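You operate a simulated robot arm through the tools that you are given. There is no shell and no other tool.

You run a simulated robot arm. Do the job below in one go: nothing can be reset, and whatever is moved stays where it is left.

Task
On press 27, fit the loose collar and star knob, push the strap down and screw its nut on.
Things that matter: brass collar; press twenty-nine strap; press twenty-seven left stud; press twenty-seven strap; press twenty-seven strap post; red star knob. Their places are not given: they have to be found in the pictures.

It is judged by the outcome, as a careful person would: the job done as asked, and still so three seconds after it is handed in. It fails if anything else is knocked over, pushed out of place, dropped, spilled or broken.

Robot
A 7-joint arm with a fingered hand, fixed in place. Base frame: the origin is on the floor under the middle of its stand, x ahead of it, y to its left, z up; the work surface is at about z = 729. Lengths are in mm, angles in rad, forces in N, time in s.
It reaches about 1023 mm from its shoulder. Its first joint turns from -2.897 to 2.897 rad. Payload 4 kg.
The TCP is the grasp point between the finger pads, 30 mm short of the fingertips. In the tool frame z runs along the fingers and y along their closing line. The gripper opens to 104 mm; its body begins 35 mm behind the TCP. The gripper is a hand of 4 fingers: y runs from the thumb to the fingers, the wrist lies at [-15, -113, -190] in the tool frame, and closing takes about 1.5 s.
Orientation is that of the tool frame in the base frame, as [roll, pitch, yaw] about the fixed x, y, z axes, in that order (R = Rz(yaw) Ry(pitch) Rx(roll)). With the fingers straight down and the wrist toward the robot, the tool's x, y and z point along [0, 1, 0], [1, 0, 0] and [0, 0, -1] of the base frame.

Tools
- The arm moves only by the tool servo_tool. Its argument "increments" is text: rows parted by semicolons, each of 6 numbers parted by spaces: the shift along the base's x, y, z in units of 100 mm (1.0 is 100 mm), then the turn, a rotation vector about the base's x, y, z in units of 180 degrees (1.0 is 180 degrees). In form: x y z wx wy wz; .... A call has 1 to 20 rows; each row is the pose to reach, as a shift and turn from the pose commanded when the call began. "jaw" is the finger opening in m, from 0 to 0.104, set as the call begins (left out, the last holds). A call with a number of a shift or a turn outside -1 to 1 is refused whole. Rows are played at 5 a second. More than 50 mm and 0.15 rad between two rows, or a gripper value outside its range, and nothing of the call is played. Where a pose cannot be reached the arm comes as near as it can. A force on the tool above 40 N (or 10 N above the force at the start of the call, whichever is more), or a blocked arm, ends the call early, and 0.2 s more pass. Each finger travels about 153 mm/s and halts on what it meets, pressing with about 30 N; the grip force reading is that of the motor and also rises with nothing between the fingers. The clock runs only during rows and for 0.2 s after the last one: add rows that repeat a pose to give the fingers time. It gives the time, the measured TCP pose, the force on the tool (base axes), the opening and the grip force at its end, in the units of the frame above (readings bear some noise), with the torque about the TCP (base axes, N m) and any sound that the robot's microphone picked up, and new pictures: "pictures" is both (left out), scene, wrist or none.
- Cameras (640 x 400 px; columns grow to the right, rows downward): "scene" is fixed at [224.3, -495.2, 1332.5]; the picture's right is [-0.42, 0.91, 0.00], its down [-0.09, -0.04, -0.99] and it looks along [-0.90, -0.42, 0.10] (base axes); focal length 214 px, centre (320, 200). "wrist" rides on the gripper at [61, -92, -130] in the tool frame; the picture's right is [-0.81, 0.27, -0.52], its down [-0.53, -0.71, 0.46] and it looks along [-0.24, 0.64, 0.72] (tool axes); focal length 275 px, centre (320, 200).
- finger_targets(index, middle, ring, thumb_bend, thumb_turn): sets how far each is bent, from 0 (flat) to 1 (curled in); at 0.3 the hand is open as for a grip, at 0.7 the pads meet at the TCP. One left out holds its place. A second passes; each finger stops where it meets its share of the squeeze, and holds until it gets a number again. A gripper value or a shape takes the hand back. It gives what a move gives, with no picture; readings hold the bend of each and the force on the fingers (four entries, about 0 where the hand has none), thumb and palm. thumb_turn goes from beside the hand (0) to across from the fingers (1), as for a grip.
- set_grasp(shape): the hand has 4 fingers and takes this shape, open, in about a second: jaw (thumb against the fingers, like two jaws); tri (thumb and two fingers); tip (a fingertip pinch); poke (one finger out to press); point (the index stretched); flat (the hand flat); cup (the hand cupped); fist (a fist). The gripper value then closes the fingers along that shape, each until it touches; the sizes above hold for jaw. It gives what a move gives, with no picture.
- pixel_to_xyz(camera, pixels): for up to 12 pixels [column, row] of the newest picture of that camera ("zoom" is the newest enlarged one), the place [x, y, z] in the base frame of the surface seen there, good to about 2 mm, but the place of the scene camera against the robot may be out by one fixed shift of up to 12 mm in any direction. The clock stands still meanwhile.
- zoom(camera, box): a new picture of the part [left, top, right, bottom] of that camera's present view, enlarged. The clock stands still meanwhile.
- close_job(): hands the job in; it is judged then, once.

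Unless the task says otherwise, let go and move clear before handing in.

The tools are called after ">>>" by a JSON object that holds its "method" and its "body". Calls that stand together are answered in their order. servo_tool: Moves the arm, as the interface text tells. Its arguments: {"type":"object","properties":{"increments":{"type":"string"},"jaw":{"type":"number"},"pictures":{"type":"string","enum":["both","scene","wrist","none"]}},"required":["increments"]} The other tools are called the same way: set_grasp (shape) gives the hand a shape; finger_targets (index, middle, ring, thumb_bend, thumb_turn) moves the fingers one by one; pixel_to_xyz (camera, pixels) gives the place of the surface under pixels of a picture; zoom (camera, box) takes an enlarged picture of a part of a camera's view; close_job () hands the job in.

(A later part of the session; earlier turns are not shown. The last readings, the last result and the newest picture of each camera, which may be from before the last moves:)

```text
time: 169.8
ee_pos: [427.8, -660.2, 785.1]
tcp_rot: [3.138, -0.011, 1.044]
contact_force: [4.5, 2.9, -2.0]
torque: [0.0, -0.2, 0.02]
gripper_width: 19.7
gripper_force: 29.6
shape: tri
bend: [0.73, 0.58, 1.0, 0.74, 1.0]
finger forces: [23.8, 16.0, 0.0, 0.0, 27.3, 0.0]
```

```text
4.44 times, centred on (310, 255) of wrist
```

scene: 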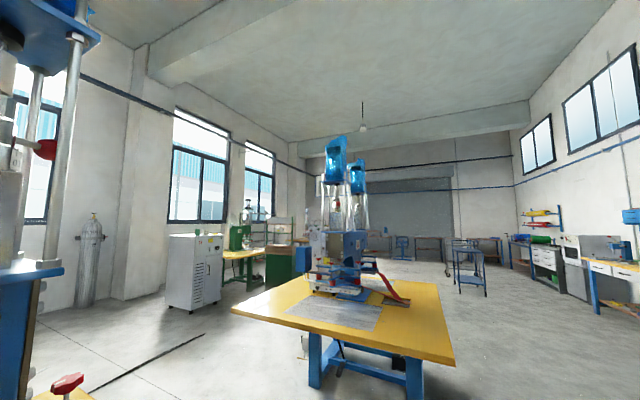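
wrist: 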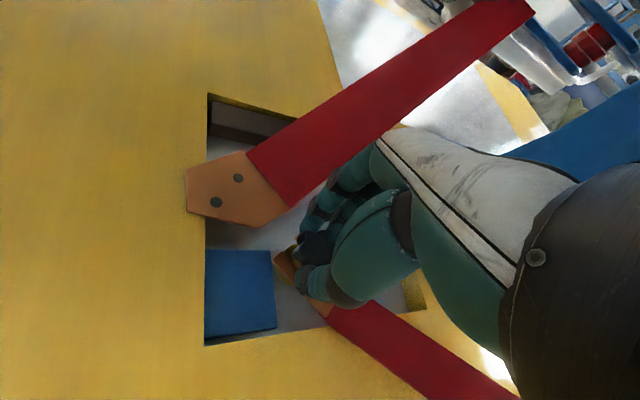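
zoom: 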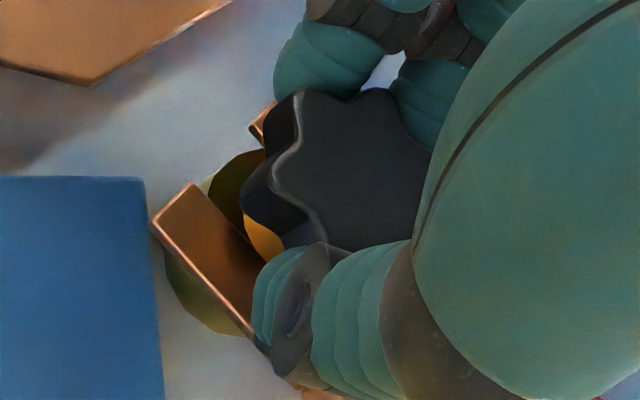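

Light side force (4.5, 2.9 N) says the nut is slightly off toward -x/-y. I'll shift (+1,+0.6) mm and continue down in small steps.

>>> {"method": "servo_tool", "body": {"increments": "0.01 0.006 0 0 0 0; 0.01 0.006 -0.01 0 0 0; 0.01 0.006 -0.02 0 0 0; 0.01 0.006 -0.03 0 0 0; 0.01 0.006 -0.04 0 0 0; 0.01 0.006 -0.04 0 0 0", "pictures": "wrist"}}

>>> {"method": "zoom", "body": {"camera": "wrist", "box": [270, 210, 350, 300]}}

>>> {"method": "pixel_to_xyz", "body": {"camera": "zoom", "pixels": [[300, 130], [330, 120], [360, 120], [390, 130], [310, 160], [340, 160], [370, 160], [400, 160], [330, 200], [360, 200], [390, 200], [350, 235]]}}

```text
time: 171.2
ee_pos: [429.0, -661.3, 783.0]
tcp_rot: [3.137, -0.01, 1.047]
contact_force: [2.0, 6.8, 13.0]
torque: [0.07, -0.06, -0.02]
gripper_width: 20.1
gripper_force: 30.6
shape: tri
bend: [0.73, 0.59, 1.0, 0.74, 1.0]
finger forces: [24.6, 16.3, 0.1, 0.0, 31.8, 0.1]
```

wrist: 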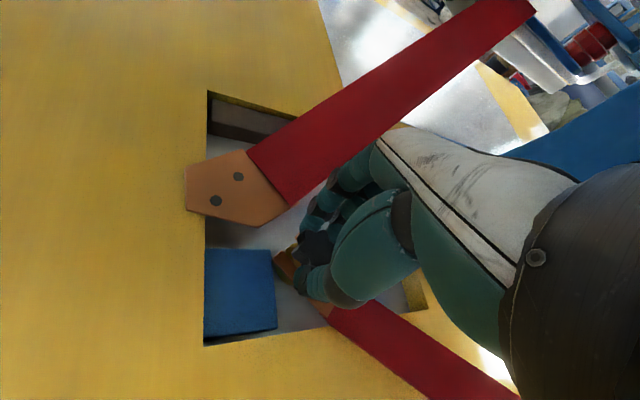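

```text
4.44 times, centred on (310, 255) of wrist
```

zoom: 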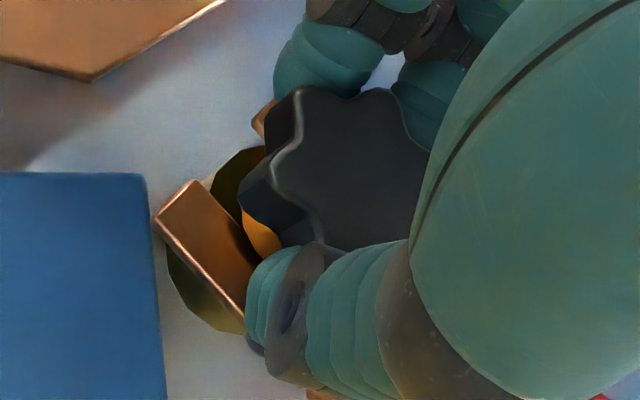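

```text
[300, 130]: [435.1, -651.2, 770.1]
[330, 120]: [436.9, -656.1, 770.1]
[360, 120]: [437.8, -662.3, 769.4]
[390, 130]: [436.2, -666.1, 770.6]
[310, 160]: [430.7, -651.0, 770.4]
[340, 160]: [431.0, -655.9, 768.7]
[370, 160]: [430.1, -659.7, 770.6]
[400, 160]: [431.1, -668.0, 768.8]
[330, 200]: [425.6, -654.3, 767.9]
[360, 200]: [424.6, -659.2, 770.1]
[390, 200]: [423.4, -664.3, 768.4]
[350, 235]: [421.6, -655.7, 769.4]
```

Axial contact: 13 N with the nut top at ≈769.5 (bottom ≈749.5, ~2 mm above the fork). Turning clockwise 60° first.

>>> {"method": "servo_tool", "body": {"increments": "0 0.004 0 0 0 -0.035; 0 0.004 0 0 0 -0.07; 0 0.004 0 0 0 -0.105; 0 0.004 0 0 0 -0.14; 0 0.004 0 0 0 -0.175; 0 0.004 0 0 0 -0.21; 0 0.004 -0.002 0 0 -0.245; 0 0.004 -0.003 0 0 -0.28; 0 0.004 -0.003 0 0 -0.315; 0 0.004 -0.003 0 0 -0.333; 0 0.004 -0.003 0 0 -0.333", "pictures": "wrist"}}

>>> {"method": "zoom", "body": {"camera": "wrist", "box": [270, 210, 350, 300]}}

>>> {"method": "pixel_to_xyz", "body": {"camera": "zoom", "pixels": [[310, 120], [330, 120], [360, 120], [380, 130], [310, 160], [340, 160], [370, 160], [390, 160], [330, 200], [360, 200], [380, 200], [350, 230]]}}

```text
time: 173.6
ee_pos: [429.5, -658.9, 782.1]
tcp_rot: [3.136, -0.01, 0.0]
contact_force: [6.9, -0.9, 12.2]
torque: [-0.07, -0.17, 0.0]
gripper_width: 20.4
gripper_force: 29.7
shape: tri
bend: [0.73, 0.59, 1.0, 0.74, 1.0]
finger forces: [28.5, 14.6, 0.0, 0.0, 29.8, 0.1]
out of reach, approached as far as the arm can: row 2
```

wrist: 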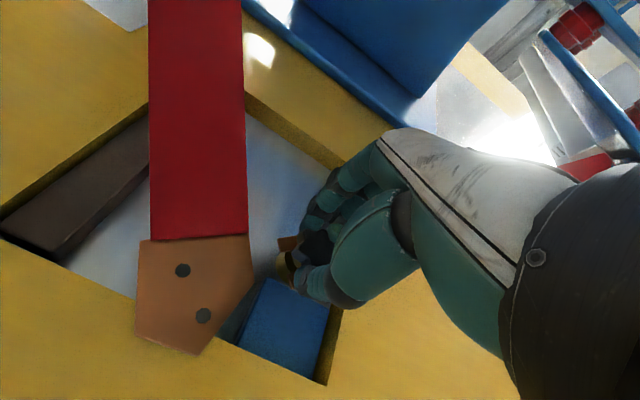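

```text
4.44 times, centred on (310, 255) of wrist
```

zoom: 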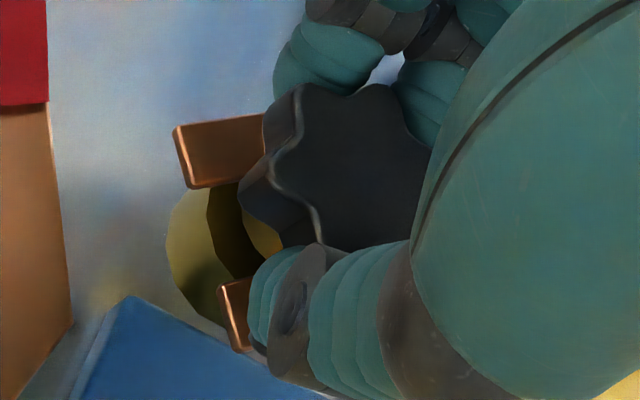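

```text
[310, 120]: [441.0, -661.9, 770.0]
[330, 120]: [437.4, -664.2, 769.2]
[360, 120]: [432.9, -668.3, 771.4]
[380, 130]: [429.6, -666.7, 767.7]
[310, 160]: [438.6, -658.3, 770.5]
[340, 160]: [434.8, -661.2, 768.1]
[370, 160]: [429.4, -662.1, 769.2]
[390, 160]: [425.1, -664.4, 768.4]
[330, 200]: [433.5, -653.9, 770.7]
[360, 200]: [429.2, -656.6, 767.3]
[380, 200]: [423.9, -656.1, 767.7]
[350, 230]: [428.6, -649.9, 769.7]
```

The nut followed (top ≈769.2, down ~0.4 mm). Continuing another 55° clockwise with the same grip.

>>> {"method": "servo_tool", "body": {"increments": "0 0 0 0 0 -0.035; 0 0 0 0 0 -0.07; 0 0 -0.001 0 0 -0.105; 0 0 -0.002 0 0 -0.14; 0 0 -0.002 0 0 -0.175; 0 0 -0.003 0 0 -0.21; 0 0 -0.003 0 0 -0.245; 0 0 -0.004 0 0 -0.28; 0 0 -0.004 0 0 -0.305; 0 0 -0.004 0 0 -0.305", "pictures": "wrist"}}

>>> {"method": "zoom", "body": {"camera": "wrist", "box": [270, 210, 350, 300]}}

>>> {"method": "pixel_to_xyz", "body": {"camera": "zoom", "pixels": [[310, 120], [330, 120], [360, 120], [380, 130], [310, 160], [340, 160], [370, 160], [390, 160], [330, 200], [360, 200], [380, 200], [350, 230]]}}

```text
time: 175.8
ee_pos: [429.1, -659.1, 780.4]
tcp_rot: [3.138, -0.01, -0.958]
contact_force: [12.2, 0.0, 12.5]
torque: [0.05, -0.37, 0.06]
gripper_width: 20.4
gripper_force: 30.1
shape: tri
bend: [0.73, 0.6, 1.0, 0.74, 1.0]
finger forces: [19.4, 12.8, 0.1, 0.0, 35.5, 0.1]
```

wrist: 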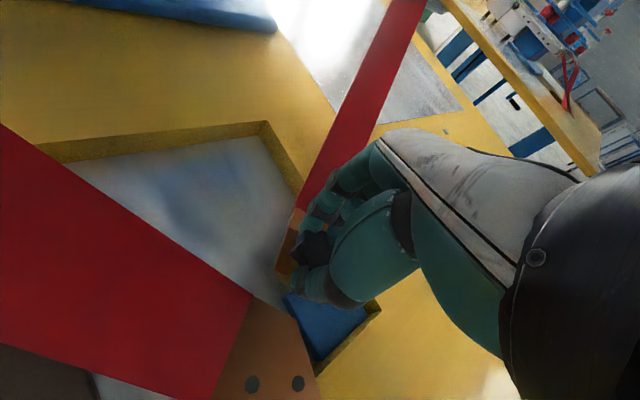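

```text
4.44 times, centred on (310, 255) of wrist
```

zoom: 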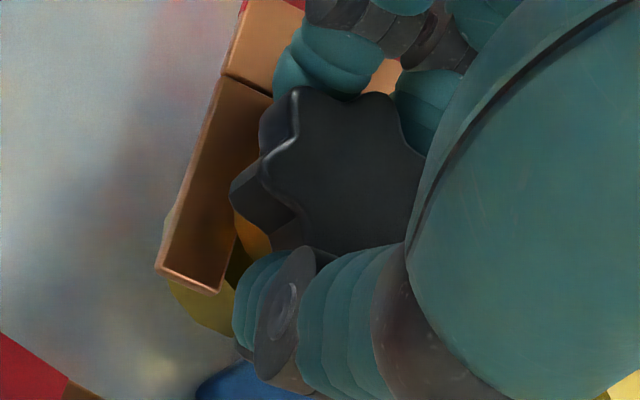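

```text
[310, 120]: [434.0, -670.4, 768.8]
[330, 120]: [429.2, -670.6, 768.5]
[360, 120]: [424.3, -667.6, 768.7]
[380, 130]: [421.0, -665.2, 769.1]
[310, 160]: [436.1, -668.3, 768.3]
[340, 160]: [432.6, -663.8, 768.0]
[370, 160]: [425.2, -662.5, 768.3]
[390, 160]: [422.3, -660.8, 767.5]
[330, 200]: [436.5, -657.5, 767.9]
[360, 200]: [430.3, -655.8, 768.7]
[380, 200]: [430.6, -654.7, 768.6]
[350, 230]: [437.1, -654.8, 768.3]
```

Top now ≈768.4. The side force (12 N) comes from the nut sitting ~3 mm off the TCP, so I'll compensate. Opening, raising 3.5 mm, and turning the hand back to about +65°.

>>> {"method": "servo_tool", "body": {"increments": "0 0 0 0 0 0; 0 0 0 0 0 0; 0 0 0.02 0 0 0; 0 0 0.035 0 0 0.04; 0 0 0.035 0 0 0.08; 0 0 0.035 0 0 0.12; 0 0 0.035 0 0 0.16; 0 0 0.035 0 0 0.2; 0 0 0.035 0 0 0.24; 0 0 0.035 0 0 0.28; 0 0 0.035 0 0 0.32; -0.005 0 0.035 0 0 0.36; -0.01 0 0.035 0 0 0.4; -0.01 0 0.035 0 0 0.44; -0.015 0 0.035 0 0 0.48; -0.02 0 0.035 0 0 0.52; -0.02 0 0.035 0 0 0.56; -0.02 0 0.035 0 0 0.6; -0.02 0 0.035 0 0 0.638; -0.02 0 0.035 0 0 0.638", "jaw": 0.055, "pictures": "wrist"}}

>>> {"method": "zoom", "body": {"camera": "wrist", "box": [260, 200, 360, 310]}}

```text
time: 180.0
ee_pos: [426.1, -659.7, 783.4]
tcp_rot: [3.137, -0.011, 1.049]
contact_force: [1.0, -0.5, -0.6]
torque: [-0.02, -0.01, -0.02]
gripper_width: 54.6
gripper_force: 0.1
shape: tri
bend: [0.74, 0.43, 0.99, 0.68, 1.0]
finger forces: [0.0, 0.0, 0.0, 0.0, 0.0, 0.0]
```

wrist: 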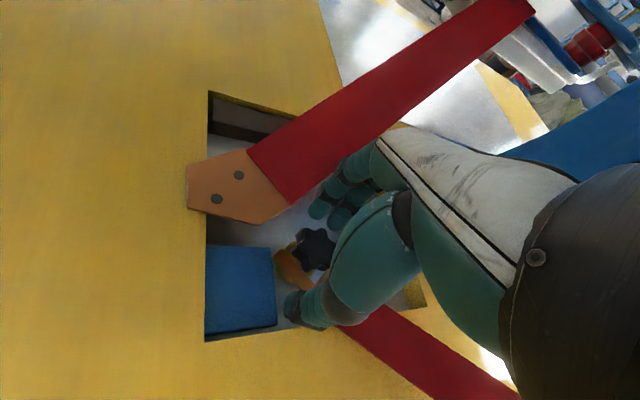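

```text
3.64 times, centred on (310, 255) of wrist
```

zoom: 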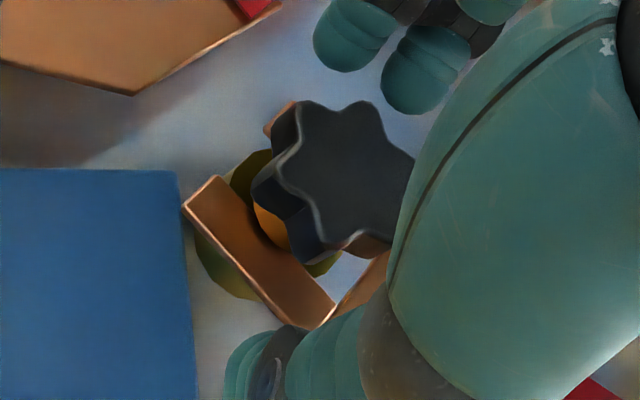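

The nut sits level on the post. Closing and turning 60° clockwise with the position compensated.

>>> {"method": "servo_tool", "body": {"increments": "0 0 0 0 0 0; 0 0 0 0 0 0; 0 0 0 0 0 0; 0 0 0 0 0 0; 0 0 0 0 0 0; 0 0 0 0 0 0; 0.002 0.002 0 0 0 -0.037; 0.004 0.004 0 0 0 -0.074; 0.007 0.007 -0.001 0 0 -0.111; 0.01 0.01 -0.001 0 0 -0.148; 0.014 0.013 -0.002 0 0 -0.185; 0.018 0.015 -0.002 0 0 -0.222; 0.022 0.016 -0.003 0 0 -0.259; 0.026 0.017 -0.003 0 0 -0.296; 0.029 0.017 -0.004 0 0 -0.333; 0.029 0.017 -0.004 0 0 -0.333", "jaw": 0.01, "pictures": "wrist"}}

>>> {"method": "zoom", "body": {"camera": "wrist", "box": [270, 210, 350, 300]}}

>>> {"method": "pixel_to_xyz", "body": {"camera": "zoom", "pixels": [[310, 120], [330, 120], [360, 120], [380, 130], [310, 160], [340, 160], [370, 160], [390, 160], [330, 200], [360, 200], [380, 200], [350, 230]]}}

```text
time: 183.4
ee_pos: [428.2, -658.0, 784.3]
tcp_rot: [3.137, -0.011, -0.001]
contact_force: [0.5, 2.5, -3.6]
torque: [0.05, 0.03, 0.0]
gripper_width: 16.4
gripper_force: 30.4
shape: tri
bend: [0.73, 0.58, 1.0, 0.73, 1.0]
finger forces: [13.8, 13.3, 0.1, 0.0, 30.6, 0.0]
```

wrist: 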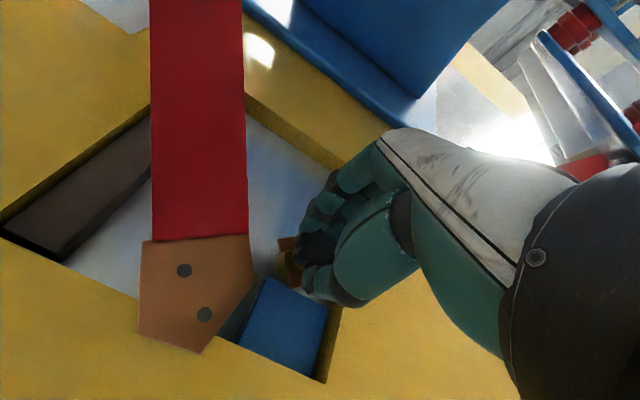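

```text
4.44 times, centred on (310, 255) of wrist
```

zoom: 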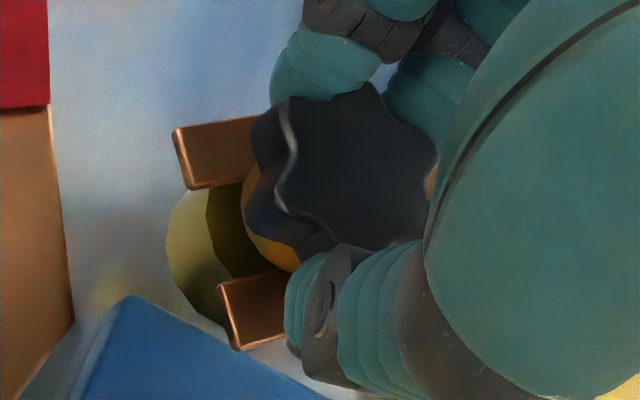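

```text
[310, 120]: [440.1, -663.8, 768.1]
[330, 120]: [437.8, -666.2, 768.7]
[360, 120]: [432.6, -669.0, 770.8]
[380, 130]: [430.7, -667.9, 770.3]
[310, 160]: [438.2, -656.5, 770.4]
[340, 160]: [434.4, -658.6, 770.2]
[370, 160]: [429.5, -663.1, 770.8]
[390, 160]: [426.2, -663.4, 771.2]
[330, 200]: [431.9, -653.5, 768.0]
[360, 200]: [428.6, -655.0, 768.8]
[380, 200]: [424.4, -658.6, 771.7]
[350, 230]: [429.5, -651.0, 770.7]
```

The grip settled into a new phase (width 16.4, tip between the two fingers). I'll continue turning clockwise another 55° and check.

>>> {"method": "servo_tool", "body": {"increments": "0.003 0 -0.005 0 0 -0.035; 0.006 0 -0.007 0 0 -0.07; 0.009 -0.001 -0.008 0 0 -0.105; 0.012 -0.002 -0.009 0 0 -0.14; 0.016 -0.004 -0.01 0 0 -0.175; 0.019 -0.006 -0.01 0 0 -0.21; 0.022 -0.009 -0.01 0 0 -0.245; 0.025 -0.012 -0.01 0 0 -0.28; 0.028 -0.014 -0.01 0 0 -0.305; 0.028 -0.014 -0.01 0 0 -0.305", "pictures": "wrist"}}

>>> {"method": "zoom", "body": {"camera": "wrist", "box": [270, 210, 350, 300]}}

>>> {"method": "pixel_to_xyz", "body": {"camera": "zoom", "pixels": [[310, 120], [330, 120], [360, 120], [380, 130], [310, 160], [340, 160], [370, 160], [390, 160], [330, 200], [360, 200], [380, 200], [350, 230]]}}

```text
time: 185.6
ee_pos: [431.5, -658.3, 783.8]
tcp_rot: [3.138, -0.008, -0.958]
contact_force: [1.6, -0.9, -0.6]
torque: [-0.05, 0.06, 0.0]
gripper_width: 16.5
gripper_force: 30.2
shape: tri
bend: [0.73, 0.58, 1.0, 0.74, 1.0]
finger forces: [14.5, 15.8, 0.0, 0.1, 30.0, 0.0]
```

wrist: 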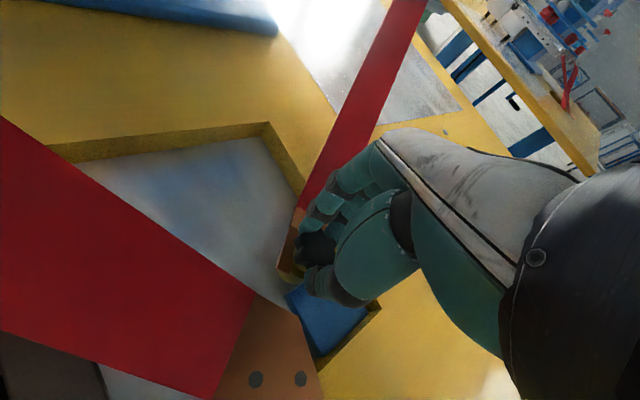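

```text
4.44 times, centred on (310, 255) of wrist
```

zoom: 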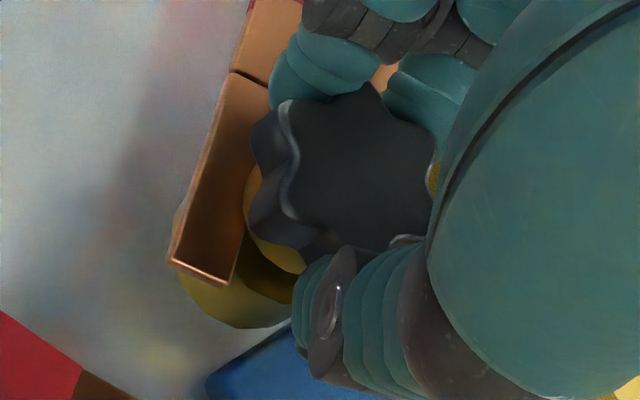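

```text
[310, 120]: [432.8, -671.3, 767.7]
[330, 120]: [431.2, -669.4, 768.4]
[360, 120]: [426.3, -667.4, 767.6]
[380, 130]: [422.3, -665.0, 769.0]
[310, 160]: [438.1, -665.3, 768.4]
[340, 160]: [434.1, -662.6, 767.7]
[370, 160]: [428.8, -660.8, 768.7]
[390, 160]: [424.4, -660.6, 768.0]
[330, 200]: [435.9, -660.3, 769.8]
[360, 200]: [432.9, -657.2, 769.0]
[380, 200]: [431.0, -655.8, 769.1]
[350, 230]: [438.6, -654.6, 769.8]
```

The nut turns freely but its height (≈768.6) hardly changed this time. I'll press down lightly here and see whether it goes lower.

>>> {"method": "servo_tool", "body": {"increments": "0 0 -0.01 0 0 0; 0 0 -0.02 0 0 0; 0 0 -0.03 0 0 0; 0 0 -0.03 0 0 0", "pictures": "wrist"}}

>>> {"method": "zoom", "body": {"camera": "wrist", "box": [270, 210, 350, 300]}}

>>> {"method": "pixel_to_xyz", "body": {"camera": "zoom", "pixels": [[310, 120], [330, 120], [360, 120], [380, 130], [310, 160], [340, 160], [370, 160], [390, 160], [330, 200], [360, 200], [380, 200], [350, 230]]}}

```text
time: 186.6
ee_pos: [432.2, -658.9, 780.5]
tcp_rot: [3.136, -0.011, -0.957]
contact_force: [-1.8, 1.7, 10.7]
torque: [-0.01, 0.21, -0.03]
gripper_width: 16.7
gripper_force: 30.1
shape: tri
bend: [0.73, 0.58, 1.0, 0.74, 1.0]
finger forces: [14.2, 18.1, 0.0, 0.0, 31.3, 0.1]
```

wrist: 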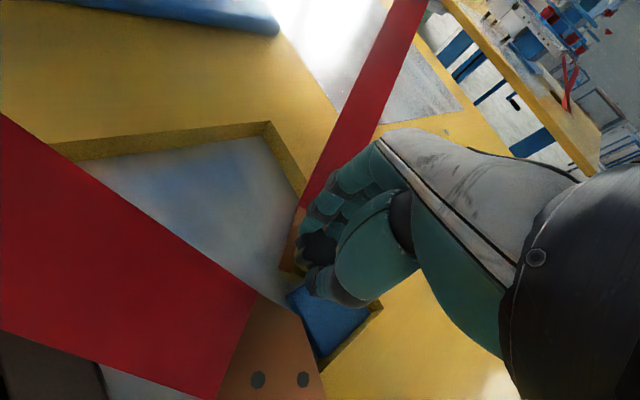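

```text
4.44 times, centred on (310, 255) of wrist
```

zoom: 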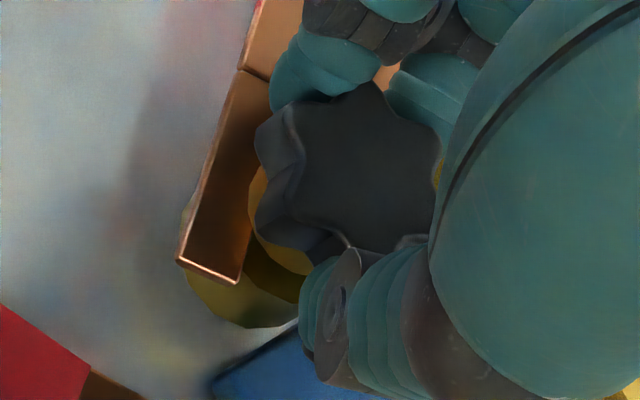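

```text
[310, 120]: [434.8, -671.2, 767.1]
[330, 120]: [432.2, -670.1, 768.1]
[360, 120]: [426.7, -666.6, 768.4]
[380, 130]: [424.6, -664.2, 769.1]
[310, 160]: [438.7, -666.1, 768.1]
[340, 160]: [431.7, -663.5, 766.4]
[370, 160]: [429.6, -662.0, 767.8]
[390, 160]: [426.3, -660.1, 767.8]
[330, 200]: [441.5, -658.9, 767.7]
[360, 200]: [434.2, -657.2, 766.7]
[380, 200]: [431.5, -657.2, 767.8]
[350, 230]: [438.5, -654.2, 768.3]
```

Pressing with ~11 N brings it to ≈767.8, about 0.6 mm lower than before, so it is screwing down (with some axial play). Another stroke: open, return by exactly 120°, regrip.

>>> {"method": "servo_tool", "body": {"increments": "0 0 0 0 0 0; 0 0 0 0 0 0; 0 0 0.01 0 0 0; 0 0 0.015 0 0 0.042; 0 0 0.015 0 0 0.084; 0 0 0.015 0 0 0.126; 0 0 0.015 0 0 0.168; -0.01 0 0.015 0 0 0.21; -0.015 0 0.015 0 0 0.252; -0.02 0 0.015 0 0 0.294; -0.025 0 0.015 0 0 0.336; -0.03 0 0.015 0 0 0.378; -0.035 0 0.015 0 0 0.42; -0.04 0 0.015 0 0 0.462; -0.045 0 0.015 0 0 0.504; -0.05 -0.003 0.015 0 0 0.546; -0.055 -0.005 0.015 0 0 0.588; -0.058 -0.005 0.015 0 0 0.63; -0.058 -0.005 0.015 0 0 0.667; -0.058 -0.005 0.015 0 0 0.667", "jaw": 0.055, "pictures": "none"}}

>>> {"method": "servo_tool", "body": {"increments": "0 0 0 0 0 0; 0 0 0 0 0 0; 0 0 0 0 0 0; 0 0 0 0 0 0; 0 0 0 0 0 0; 0 0 0 0 0 0; 0 0 -0.01 0 0 0; 0 0 -0.015 0 0 0", "jaw": 0.01, "pictures": "wrist"}}

>>> {"method": "zoom", "body": {"camera": "wrist", "box": [270, 210, 350, 300]}}

```text
time: 190.8
ee_pos: [426.3, -660.0, 781.9]
tcp_rot: [3.139, -0.011, 1.14]
contact_force: [-0.1, -1.3, 0.5]
torque: [0.04, 0.0, -0.01]
gripper_width: 54.4
gripper_force: 0.0
shape: tri
bend: [0.74, 0.43, 0.99, 0.68, 1.0]
finger forces: [0.1, 0.0, 0.0, 0.0, 0.0, 0.0]
```

```text
time: 192.6
ee_pos: [427.3, -659.6, 782.5]
tcp_rot: [3.136, -0.009, 1.138]
contact_force: [3.5, -4.5, 11.5]
torque: [-0.15, -0.22, -0.04]
gripper_width: 16.4
gripper_force: 30.0
shape: tri
bend: [0.72, 0.59, 1.0, 0.73, 1.0]
finger forces: [17.5, 16.1, 0.1, 0.0, 28.4, 0.0]
```

wrist: 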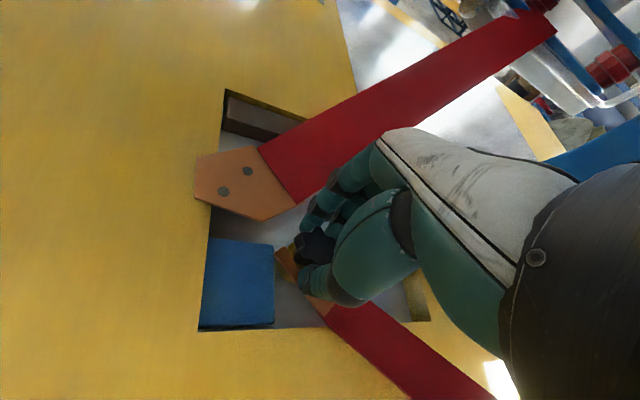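

```text
4.44 times, centred on (310, 255) of wrist
```

zoom: 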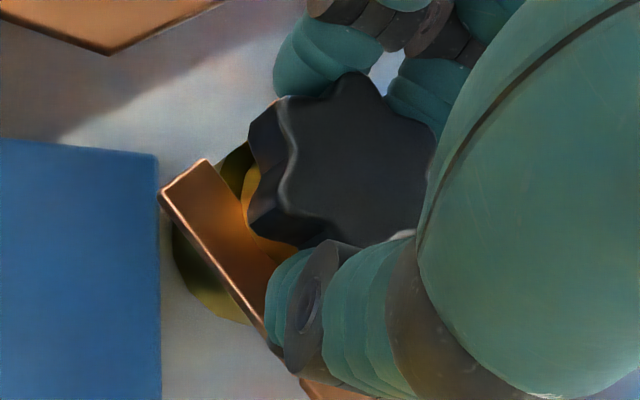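

Same grip phase, pressing 11 N. Turning 60° clockwise with compensation.

>>> {"method": "servo_tool", "body": {"increments": "0.003 0.003 0 0 0 -0.037; 0.005 0.006 0 0 0 -0.074; 0.008 0.01 0 0 0 -0.111; 0.011 0.013 -0.001 0 0 -0.148; 0.014 0.015 -0.001 0 0 -0.185; 0.018 0.017 -0.002 0 0 -0.222; 0.022 0.019 -0.002 0 0 -0.259; 0.025 0.02 -0.003 0 0 -0.296; 0.028 0.02 -0.003 0 0 -0.333; 0.028 0.02 -0.003 0 0 -0.333", "pictures": "wrist"}}

>>> {"method": "zoom", "body": {"camera": "wrist", "box": [270, 210, 350, 300]}}

>>> {"method": "pixel_to_xyz", "body": {"camera": "zoom", "pixels": [[310, 120], [330, 120], [360, 120], [380, 130], [310, 160], [340, 160], [370, 160], [390, 160], [330, 200], [360, 200], [380, 200], [350, 230]]}}

```text
time: 194.8
ee_pos: [429.4, -658.6, 780.0]
tcp_rot: [3.137, -0.009, 0.09]
contact_force: [4.3, -4.1, 9.5]
torque: [-0.2, -0.09, 0.07]
gripper_width: 16.7
gripper_force: 30.1
shape: tri
bend: [0.73, 0.58, 1.0, 0.73, 1.0]
finger forces: [17.9, 15.5, 0.0, 0.0, 27.2, 0.1]
```

wrist: 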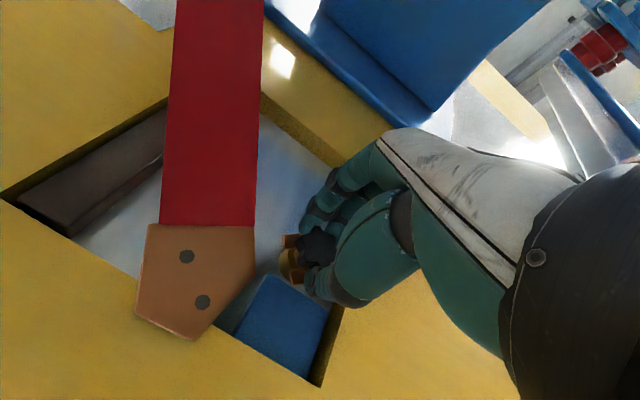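

```text
4.44 times, centred on (310, 255) of wrist
```

zoom: 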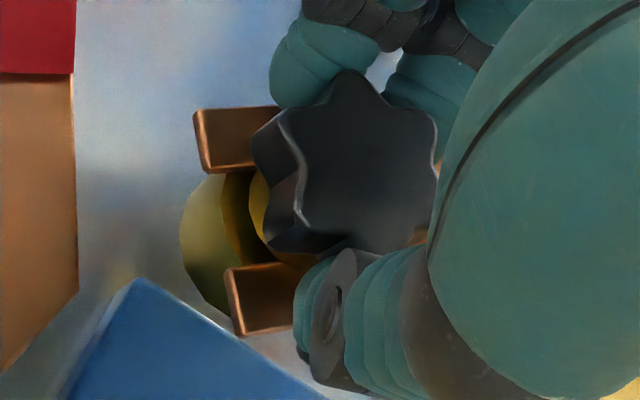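

```text
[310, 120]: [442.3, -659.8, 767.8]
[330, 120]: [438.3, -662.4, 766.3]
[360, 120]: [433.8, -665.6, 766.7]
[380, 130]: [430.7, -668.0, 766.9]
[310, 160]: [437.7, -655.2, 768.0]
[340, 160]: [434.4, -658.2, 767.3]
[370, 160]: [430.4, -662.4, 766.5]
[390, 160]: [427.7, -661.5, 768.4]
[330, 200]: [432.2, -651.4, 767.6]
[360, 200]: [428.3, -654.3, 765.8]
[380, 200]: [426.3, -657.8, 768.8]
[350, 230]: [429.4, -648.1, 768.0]
```

Top ≈767.3, torque rising slightly (0.07) — near the fork. Continuing clockwise while watching the torque.

>>> {"method": "servo_tool", "body": {"increments": "0.004 0 0 0 0 -0.037; 0.008 -0.001 0 0 0 -0.074; 0.013 -0.002 0 0 0 -0.111; 0.017 -0.003 -0.001 0 0 -0.148; 0.02 -0.006 -0.001 0 0 -0.185; 0.022 -0.008 -0.001 0 0 -0.2; 0.022 -0.008 -0.001 0 0 -0.2", "pictures": "wrist"}}

>>> {"method": "zoom", "body": {"camera": "wrist", "box": [270, 210, 350, 300]}}

>>> {"method": "pixel_to_xyz", "body": {"camera": "zoom", "pixels": [[310, 120], [330, 120], [360, 120], [380, 130], [310, 160], [340, 160], [370, 160], [390, 160], [330, 200], [360, 200], [380, 200], [350, 230]]}}

```text
time: 196.4
ee_pos: [433.0, -658.2, 780.2]
tcp_rot: [3.138, -0.01, -0.535]
contact_force: [27.0, -19.1, -1.4]
torque: [-0.78, -0.58, 0.71]
gripper_width: 14.7
gripper_force: 30.3
shape: tri
bend: [0.73, 0.56, 1.0, 0.73, 1.0]
finger forces: [31.3, 19.8, 0.1, 0.1, 25.5, 0.0]
```

wrist: 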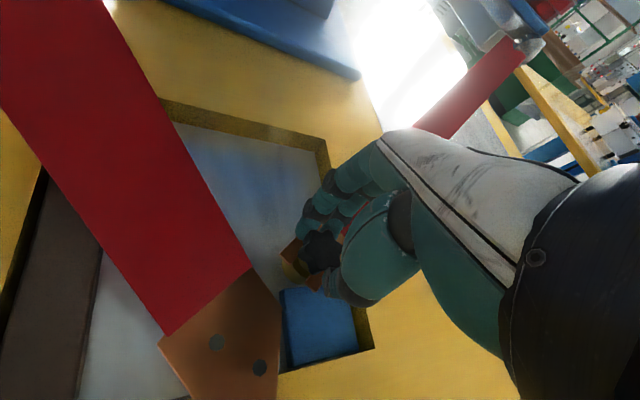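

```text
4.44 times, centred on (310, 255) of wrist
```

zoom: 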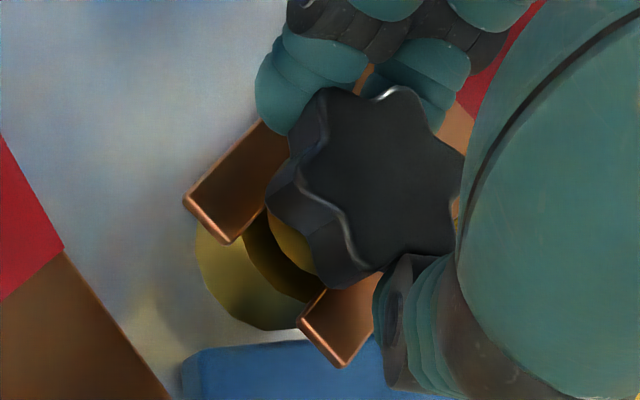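

```text
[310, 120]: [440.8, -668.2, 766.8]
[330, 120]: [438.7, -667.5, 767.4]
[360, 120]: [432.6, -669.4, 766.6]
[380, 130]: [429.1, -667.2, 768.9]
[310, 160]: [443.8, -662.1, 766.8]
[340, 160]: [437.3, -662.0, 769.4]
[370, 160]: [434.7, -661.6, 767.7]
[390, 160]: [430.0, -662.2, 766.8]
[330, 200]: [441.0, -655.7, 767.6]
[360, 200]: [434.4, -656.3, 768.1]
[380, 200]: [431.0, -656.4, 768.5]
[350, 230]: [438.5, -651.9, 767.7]
```

Torque jumped to 0.71 N·m with the nut top ≈767.5 — it is tight on the fork. I'll open, rise clear, and inspect.

>>> {"method": "servo_tool", "body": {"increments": "-0.01 0 0 0 0 0.02; -0.01 0 0 0 0 0.02; -0.01 0 0 0 0 0.02", "pictures": "none"}}

>>> {"method": "servo_tool", "body": {"increments": "0 0 0 0 0 0; 0 0 0 0 0 0; 0 0 0 0 0 0; 0 0 0.1 0 0 0; 0 0 0.3 0 0 0; 0 0 0.6 0 0 0; 0 0 0.9 0 0 0; 0 0 0.9 0 0 0", "jaw": 0.06, "pictures": "wrist"}}

>>> {"method": "zoom", "body": {"camera": "wrist", "box": [200, 230, 320, 340]}}

```text
time: 197.2
ee_pos: [432.5, -657.8, 780.5]
tcp_rot: [3.139, -0.012, -0.472]
contact_force: [31.4, -15.5, 0.5]
torque: [-0.62, -0.73, 0.62]
gripper_width: 14.7
gripper_force: 30.2
shape: tri
bend: [0.73, 0.57, 1.0, 0.73, 1.0]
finger forces: [33.8, 16.4, 0.0, 0.0, 24.5, 0.1]
```

```text
time: 199.0
ee_pos: [428.7, -659.3, 871.6]
tcp_rot: [3.137, -0.009, -0.474]
contact_force: [-0.5, -0.2, 0.3]
torque: [0.02, 0.04, -0.02]
gripper_width: 59.5
gripper_force: 0.0
shape: tri
bend: [0.74, 0.42, 0.99, 0.66, 1.0]
finger forces: [0.0, 0.0, 0.0, 0.1, 0.0, 0.1]
```

wrist: 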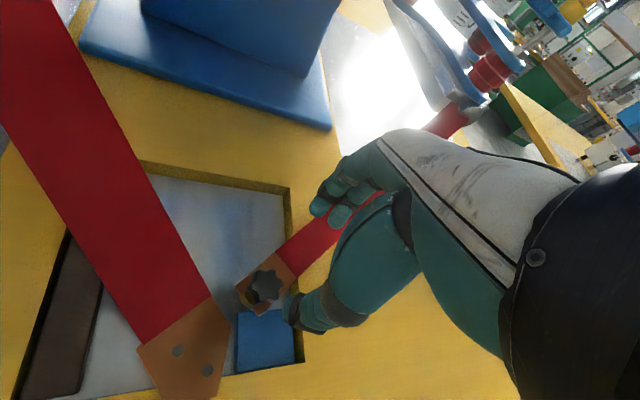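

```text
3.64 times, centred on (260, 285) of wrist
```

zoom: 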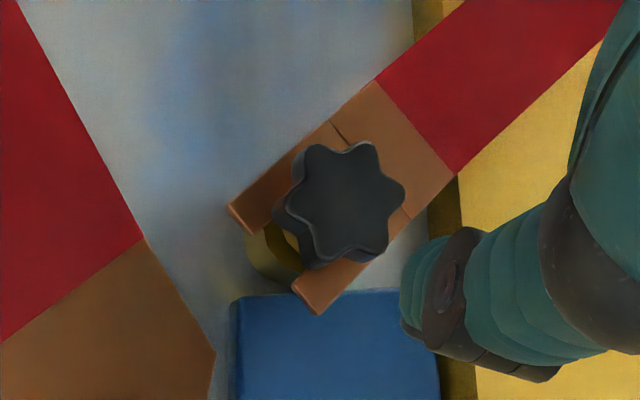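

The nut sits over the post on the fork. I'll view it from a low angle to check the seating.

>>> {"method": "servo_tool", "body": {"increments": "-0.2 0.25 0 0 0 0.035; -0.4 0.5 0 0 0 0.07; -0.6 0.75 0 0 0 0.105; -0.82 1 0 0 0 0.14; -0.82 1 0 0 0 0.15; -0.82 1 0 0 0 0.15", "pictures": "none"}}

>>> {"method": "servo_tool", "body": {"increments": "0 0.05 -0.1 -0.035 0 0; 0 0.1 -0.2 -0.07 0 0; 0 0.1 -0.4 -0.105 0 0; 0 0.1 -0.55 -0.14 0 0; 0 0.1 -0.6 -0.175 0 0; 0 0.1 -0.6 -0.194 0 0; 0 0.1 -0.6 -0.194 0 0", "pictures": "wrist"}}

>>> {"method": "zoom", "body": {"camera": "wrist", "box": [180, 120, 300, 230]}}

```text
time: 200.4
ee_pos: [349.5, -559.0, 868.9]
tcp_rot: [3.137, -0.01, -0.003]
contact_force: [0.1, 0.2, -0.2]
torque: [0.02, 0.0, 0.0]
gripper_width: 59.8
gripper_force: 0.2
shape: tri
bend: [0.74, 0.42, 0.99, 0.66, 1.0]
finger forces: [0.0, 0.0, 0.0, 0.0, 0.1, 0.0]
```

```text
time: 202.0
ee_pos: [353.6, -565.7, 799.9]
tcp_rot: [2.527, -0.009, 0.004]
contact_force: [-0.7, -0.1, 0.2]
torque: [0.02, -0.02, 0.01]
gripper_width: 59.9
gripper_force: 0.1
shape: tri
bend: [0.74, 0.41, 0.99, 0.66, 1.0]
finger forces: [0.0, 0.0, 0.1, 0.0, 0.0, 0.0]
out of reach, approached as far as the arm can: row 2, 3, 4, 5, 6, 7
```

wrist: 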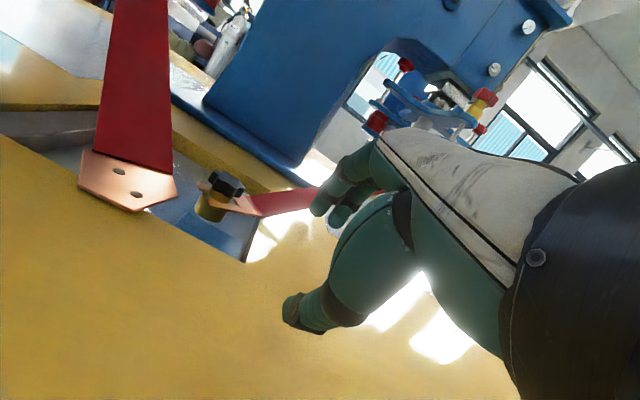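

```text
3.64 times, centred on (240, 175) of wrist
```

zoom: 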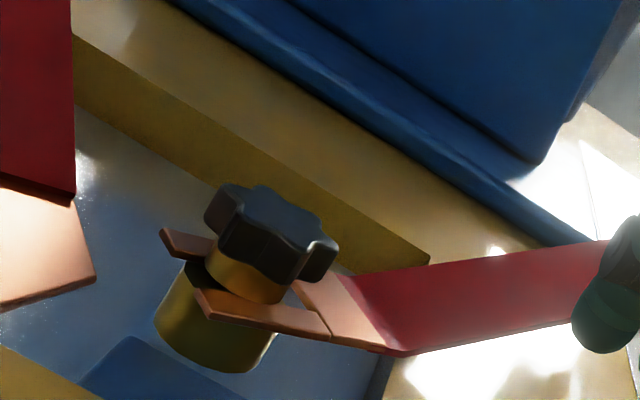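

>>> {"method": "zoom", "body": {"camera": "wrist", "box": [222, 170, 262, 210]}}

>>> {"method": "zoom", "body": {"camera": "wrist", "box": [455, 75, 515, 135]}}

```text
10.00 times, centred on (242, 190) of wrist
```

zoom: 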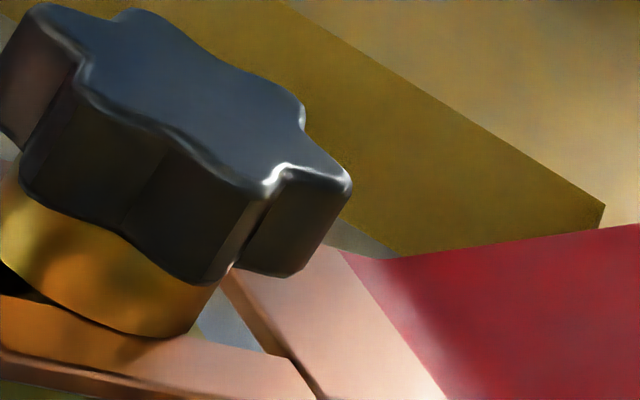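

```text
6.67 times, centred on (485, 105) of wrist
```

zoom: 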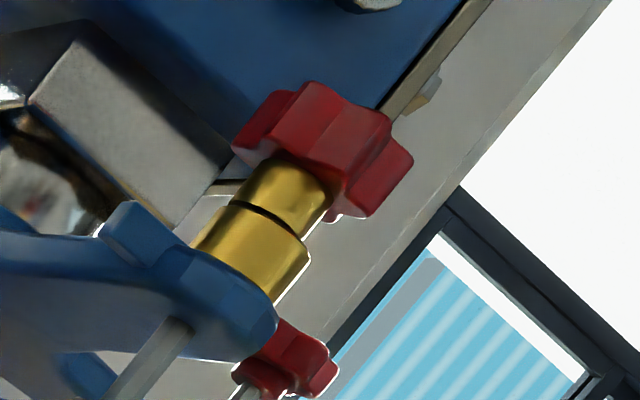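

The nut's hub rests on the fork with no visible gap. The knob, though, still shows a dark band above the collar; zooming tighter on it.

>>> {"method": "zoom", "body": {"camera": "wrist", "box": [470, 95, 500, 120]}}

>>> {"method": "pixel_to_xyz", "body": {"camera": "zoom", "pixels": [[250, 200], [300, 200], [350, 200], [300, 150], [300, 250], [320, 180], [320, 220], [280, 170], [280, 210], [340, 250], [360, 150], [250, 250]]}}

```text
16.00 times, centred on (485, 108) of wrist
```

zoom: 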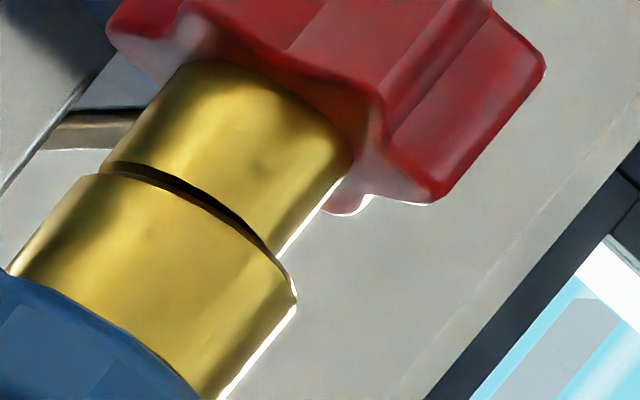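

```text
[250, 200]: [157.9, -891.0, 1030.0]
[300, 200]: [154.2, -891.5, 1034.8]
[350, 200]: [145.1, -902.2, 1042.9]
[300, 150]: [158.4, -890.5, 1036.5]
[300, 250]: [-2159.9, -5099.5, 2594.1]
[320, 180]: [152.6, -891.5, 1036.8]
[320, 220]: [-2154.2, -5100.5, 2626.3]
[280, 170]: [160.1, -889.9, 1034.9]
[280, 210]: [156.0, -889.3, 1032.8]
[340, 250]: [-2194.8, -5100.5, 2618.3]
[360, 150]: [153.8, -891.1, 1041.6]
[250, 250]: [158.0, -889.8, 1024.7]
```

The nut is seated. The knob still shows ~1 mm gap, and in my last turns the fingers were pulling up on it (negative z forces), which may have bound the thread. I'll go back and try once more while pressing down.

>>> {"method": "servo_tool", "body": {"increments": "0 -0.1 0.2 0.035 0 0; 0 -0.2 0.4 0.07 0 0; 0 -0.2 0.6 0.105 0 0; 0 -0.2 0.8 0.14 0 0; 0 -0.2 1 0.175 0 0; 0 -0.2 1 0.194 0 0; 0 -0.2 1 0.194 0 0", "pictures": "none"}}

>>> {"method": "servo_tool", "body": {"increments": "-0.2 -0.2 0.35 0 0 0; -0.4 -0.4 0.7 0 0 0; -0.6 -0.6 1 0 0 0; -0.8 -0.8 1 0 0 0; -1 -1 1 0 0 0; -1 -1 1 0 0 0", "pictures": "none"}}

>>> {"method": "servo_tool", "body": {"increments": "-0.2 -0.2 0.35 0 0 0; -0.4 -0.4 0.7 0 0 0; -0.6 -0.6 1 0 0 0; -0.8 -0.8 1 0 0 0; -0.93 -1 1 0 0 0; -0.93 -1 1 0 0 0", "pictures": "wrist"}}

```text
time: 203.6
ee_pos: [353.8, -585.1, 900.3]
tcp_rot: [3.139, -0.009, -0.001]
contact_force: [-1.0, 0.1, 0.2]
torque: [0.01, 0.0, -0.02]
gripper_width: 59.8
gripper_force: 0.0
shape: tri
bend: [0.74, 0.41, 0.99, 0.66, 1.0]
finger forces: [0.1, 0.1, 0.0, 0.1, 0.0, 0.0]
```

```text
time: 205.0
ee_pos: [252.6, -684.7, 999.8]
tcp_rot: [3.137, -0.012, -0.002]
contact_force: [0.2, -0.1, -0.3]
torque: [-0.02, 0.01, 0.0]
gripper_width: 59.9
gripper_force: 0.1
shape: tri
bend: [0.74, 0.41, 0.99, 0.66, 1.0]
finger forces: [0.0, 0.0, 0.0, 0.0, 0.0, 0.0]
```

```text
time: 206.4
ee_pos: [161.3, -785.1, 1100.4]
tcp_rot: [3.138, -0.011, -0.001]
contact_force: [0.9, 0.1, -0.5]
torque: [0.02, -0.02, 0.02]
gripper_width: 59.7
gripper_force: 0.0
shape: tri
bend: [0.74, 0.41, 0.99, 0.66, 1.0]
finger forces: [0.1, 0.0, 0.1, 0.1, 0.0, 0.0]
```

wrist: 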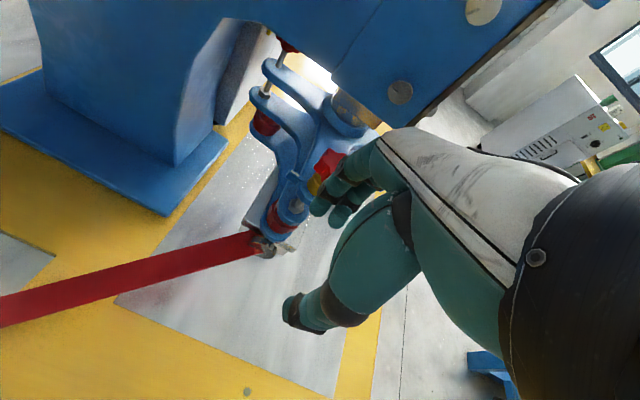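

I'll line up again over the knob at about -10° yaw (thumb on a tip, fingers in valleys).

>>> {"method": "servo_tool", "body": {"increments": "-0.01 -0.25 0.1 0 0 -0.02; -0.01 -0.5 0.15 0 0 -0.04; -0.01 -0.75 0.15 0 0 -0.055; -0.01 -1 0.15 0 0 -0.055; -0.01 -1 0.15 0 0 -0.055", "jaw": 0.065, "pictures": "none"}}

>>> {"method": "servo_tool", "body": {"increments": "0 -0.08 0 0 0 0; 0 -0.149 0 0 0 0; 0 -0.149 0 0 0 0; 0 -0.149 0 0 0 0", "pictures": "wrist"}}

>>> {"method": "zoom", "body": {"camera": "wrist", "box": [260, 210, 340, 310]}}

```text
time: 207.6
ee_pos: [159.2, -885.5, 1115.2]
tcp_rot: [3.138, -0.011, -0.174]
contact_force: [0.8, 0.9, 0.6]
torque: [0.0, -0.02, -0.03]
gripper_width: 64.9
gripper_force: 0.1
shape: tri
bend: [0.73, 0.4, 0.99, 0.63, 1.0]
finger forces: [0.1, 0.0, 0.1, 0.0, 0.0, 0.0]
```

```text
time: 208.6
ee_pos: [160.6, -899.8, 1113.3]
tcp_rot: [3.139, -0.009, -0.174]
contact_force: [0.9, 1.0, -0.4]
torque: [-0.02, -0.01, 0.0]
gripper_width: 64.2
gripper_force: 0.0
shape: tri
bend: [0.73, 0.41, 0.99, 0.63, 1.0]
finger forces: [0.0, 1.9, 0.1, 0.1, 0.0, 0.1]
```

wrist: 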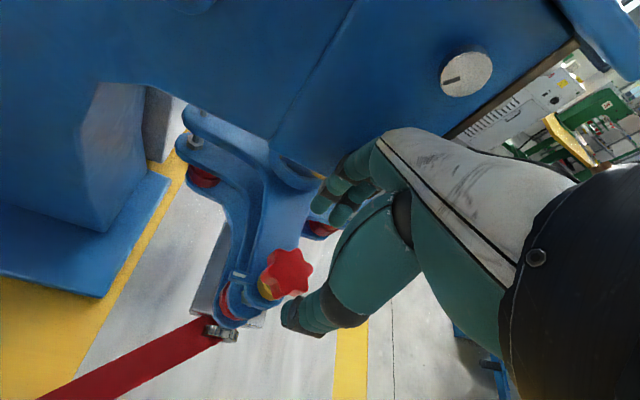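

```text
4.00 times, centred on (300, 260) of wrist
```

zoom: 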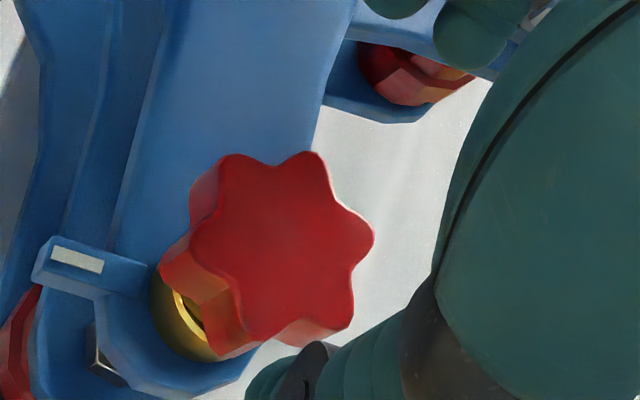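

The middle finger brushes something lightly (1.9 N) at this wide opening; I'll narrow the opening and lower to grip height.

>>> {"method": "servo_tool", "body": {"increments": "0 0 0 0 0 0; 0 0 -0.1 0 0 0; 0 0 -0.25 0 0 0; 0 0 -0.4 0 0 0; 0 0 -0.465 0 0 0; 0 0 -0.465 0 0 0", "jaw": 0.055, "pictures": "none"}}

>>> {"method": "servo_tool", "body": {"increments": "0 0 0 0 0 0; 0 0 0 0 0 0; 0 0 0 0 0 0; 0 0 0 0 0 0; 0 0 0 0 0 0; 0 0 0 0 0 0; 0 0 -0.01 0 0 0; 0 0 -0.02 0 0 0; 0 0 -0.02 0 0 0", "jaw": 0.015, "pictures": "wrist"}}

>>> {"method": "zoom", "body": {"camera": "wrist", "box": [270, 200, 350, 300]}}

```text
time: 210.0
ee_pos: [159.8, -899.9, 1069.8]
tcp_rot: [3.14, -0.01, -0.175]
contact_force: [0.8, -0.1, 0.0]
torque: [0.03, 0.0, -0.02]
gripper_width: 55.3
gripper_force: 0.0
shape: tri
bend: [0.74, 0.43, 0.99, 0.68, 1.0]
finger forces: [0.0, 0.0, 0.0, 0.1, 0.1, 0.0]
```

```text
time: 212.0
ee_pos: [160.0, -900.3, 1066.1]
tcp_rot: [3.137, -0.01, -0.174]
contact_force: [-0.2, 2.5, 4.6]
torque: [0.06, 0.0, -0.03]
gripper_width: 27.3
gripper_force: 30.5
shape: tri
bend: [0.74, 0.56, 1.0, 0.74, 1.0]
finger forces: [18.9, 12.6, 0.0, 0.0, 28.5, 0.0]
```

wrist: 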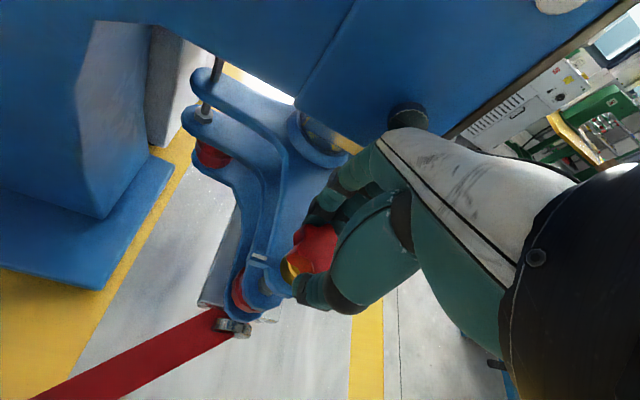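

```text
4.00 times, centred on (310, 250) of wrist
```

zoom: 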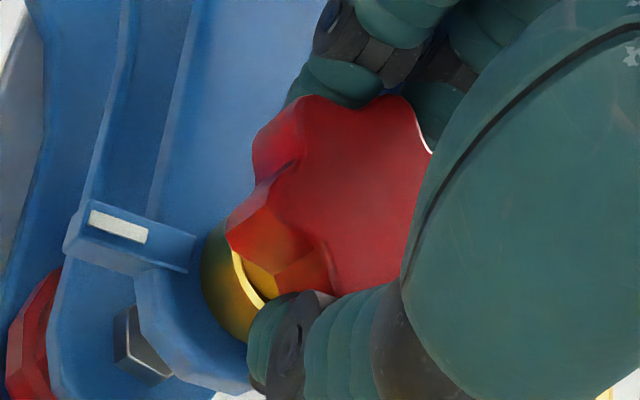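

Gripped with 4.6 N down-force. Pressing a bit more and turning clockwise.

>>> {"method": "servo_tool", "body": {"increments": "0 0 -0.01 0 0 0; 0 0 -0.015 0 0 -0.025; 0 0 -0.018 0 0 -0.05; 0 0 -0.02 0 0 -0.075; 0 0 -0.02 0 0 -0.1; 0 0 -0.02 0 0 -0.1", "pictures": "wrist"}}

>>> {"method": "zoom", "body": {"camera": "wrist", "box": [270, 200, 350, 300]}}

>>> {"method": "pixel_to_xyz", "body": {"camera": "zoom", "pixels": [[320, 130], [350, 130], [380, 130], [320, 160], [350, 160], [380, 160], [330, 200], [360, 200], [390, 200], [340, 240], [370, 240], [360, 270]]}}

```text
time: 213.4
ee_pos: [163.7, -898.6, 1066.1]
tcp_rot: [3.138, -0.012, -0.486]
contact_force: [16.8, -7.0, 14.3]
torque: [-0.34, -0.32, 0.45]
gripper_width: 26.8
gripper_force: 30.0
shape: tri
bend: [0.74, 0.54, 1.0, 0.74, 1.0]
finger forces: [24.9, 18.1, 0.0, 0.0, 27.6, 0.0]
```

wrist: 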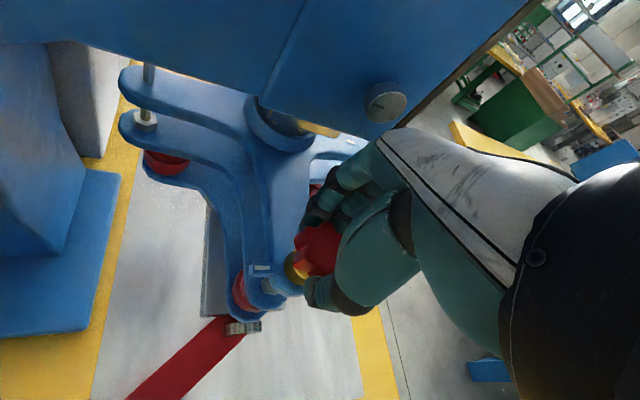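

```text
4.00 times, centred on (310, 250) of wrist
```

zoom: 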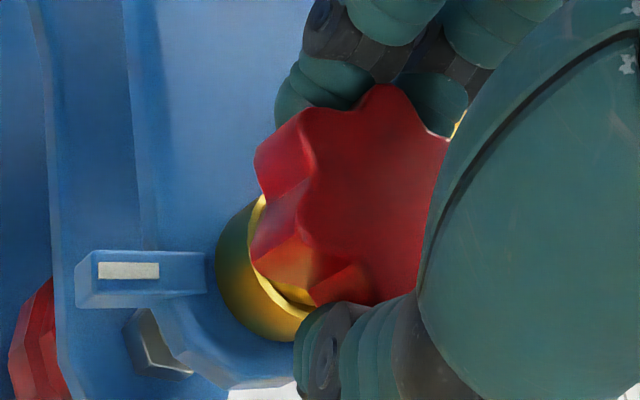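

```text
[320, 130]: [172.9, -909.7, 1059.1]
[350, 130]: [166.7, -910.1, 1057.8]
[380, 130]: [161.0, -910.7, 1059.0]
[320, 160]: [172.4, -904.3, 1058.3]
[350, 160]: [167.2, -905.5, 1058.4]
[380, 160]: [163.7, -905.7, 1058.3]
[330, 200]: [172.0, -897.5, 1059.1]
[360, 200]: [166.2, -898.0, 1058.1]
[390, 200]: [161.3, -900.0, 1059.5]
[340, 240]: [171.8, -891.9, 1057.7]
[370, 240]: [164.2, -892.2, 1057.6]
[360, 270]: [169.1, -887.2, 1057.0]
```

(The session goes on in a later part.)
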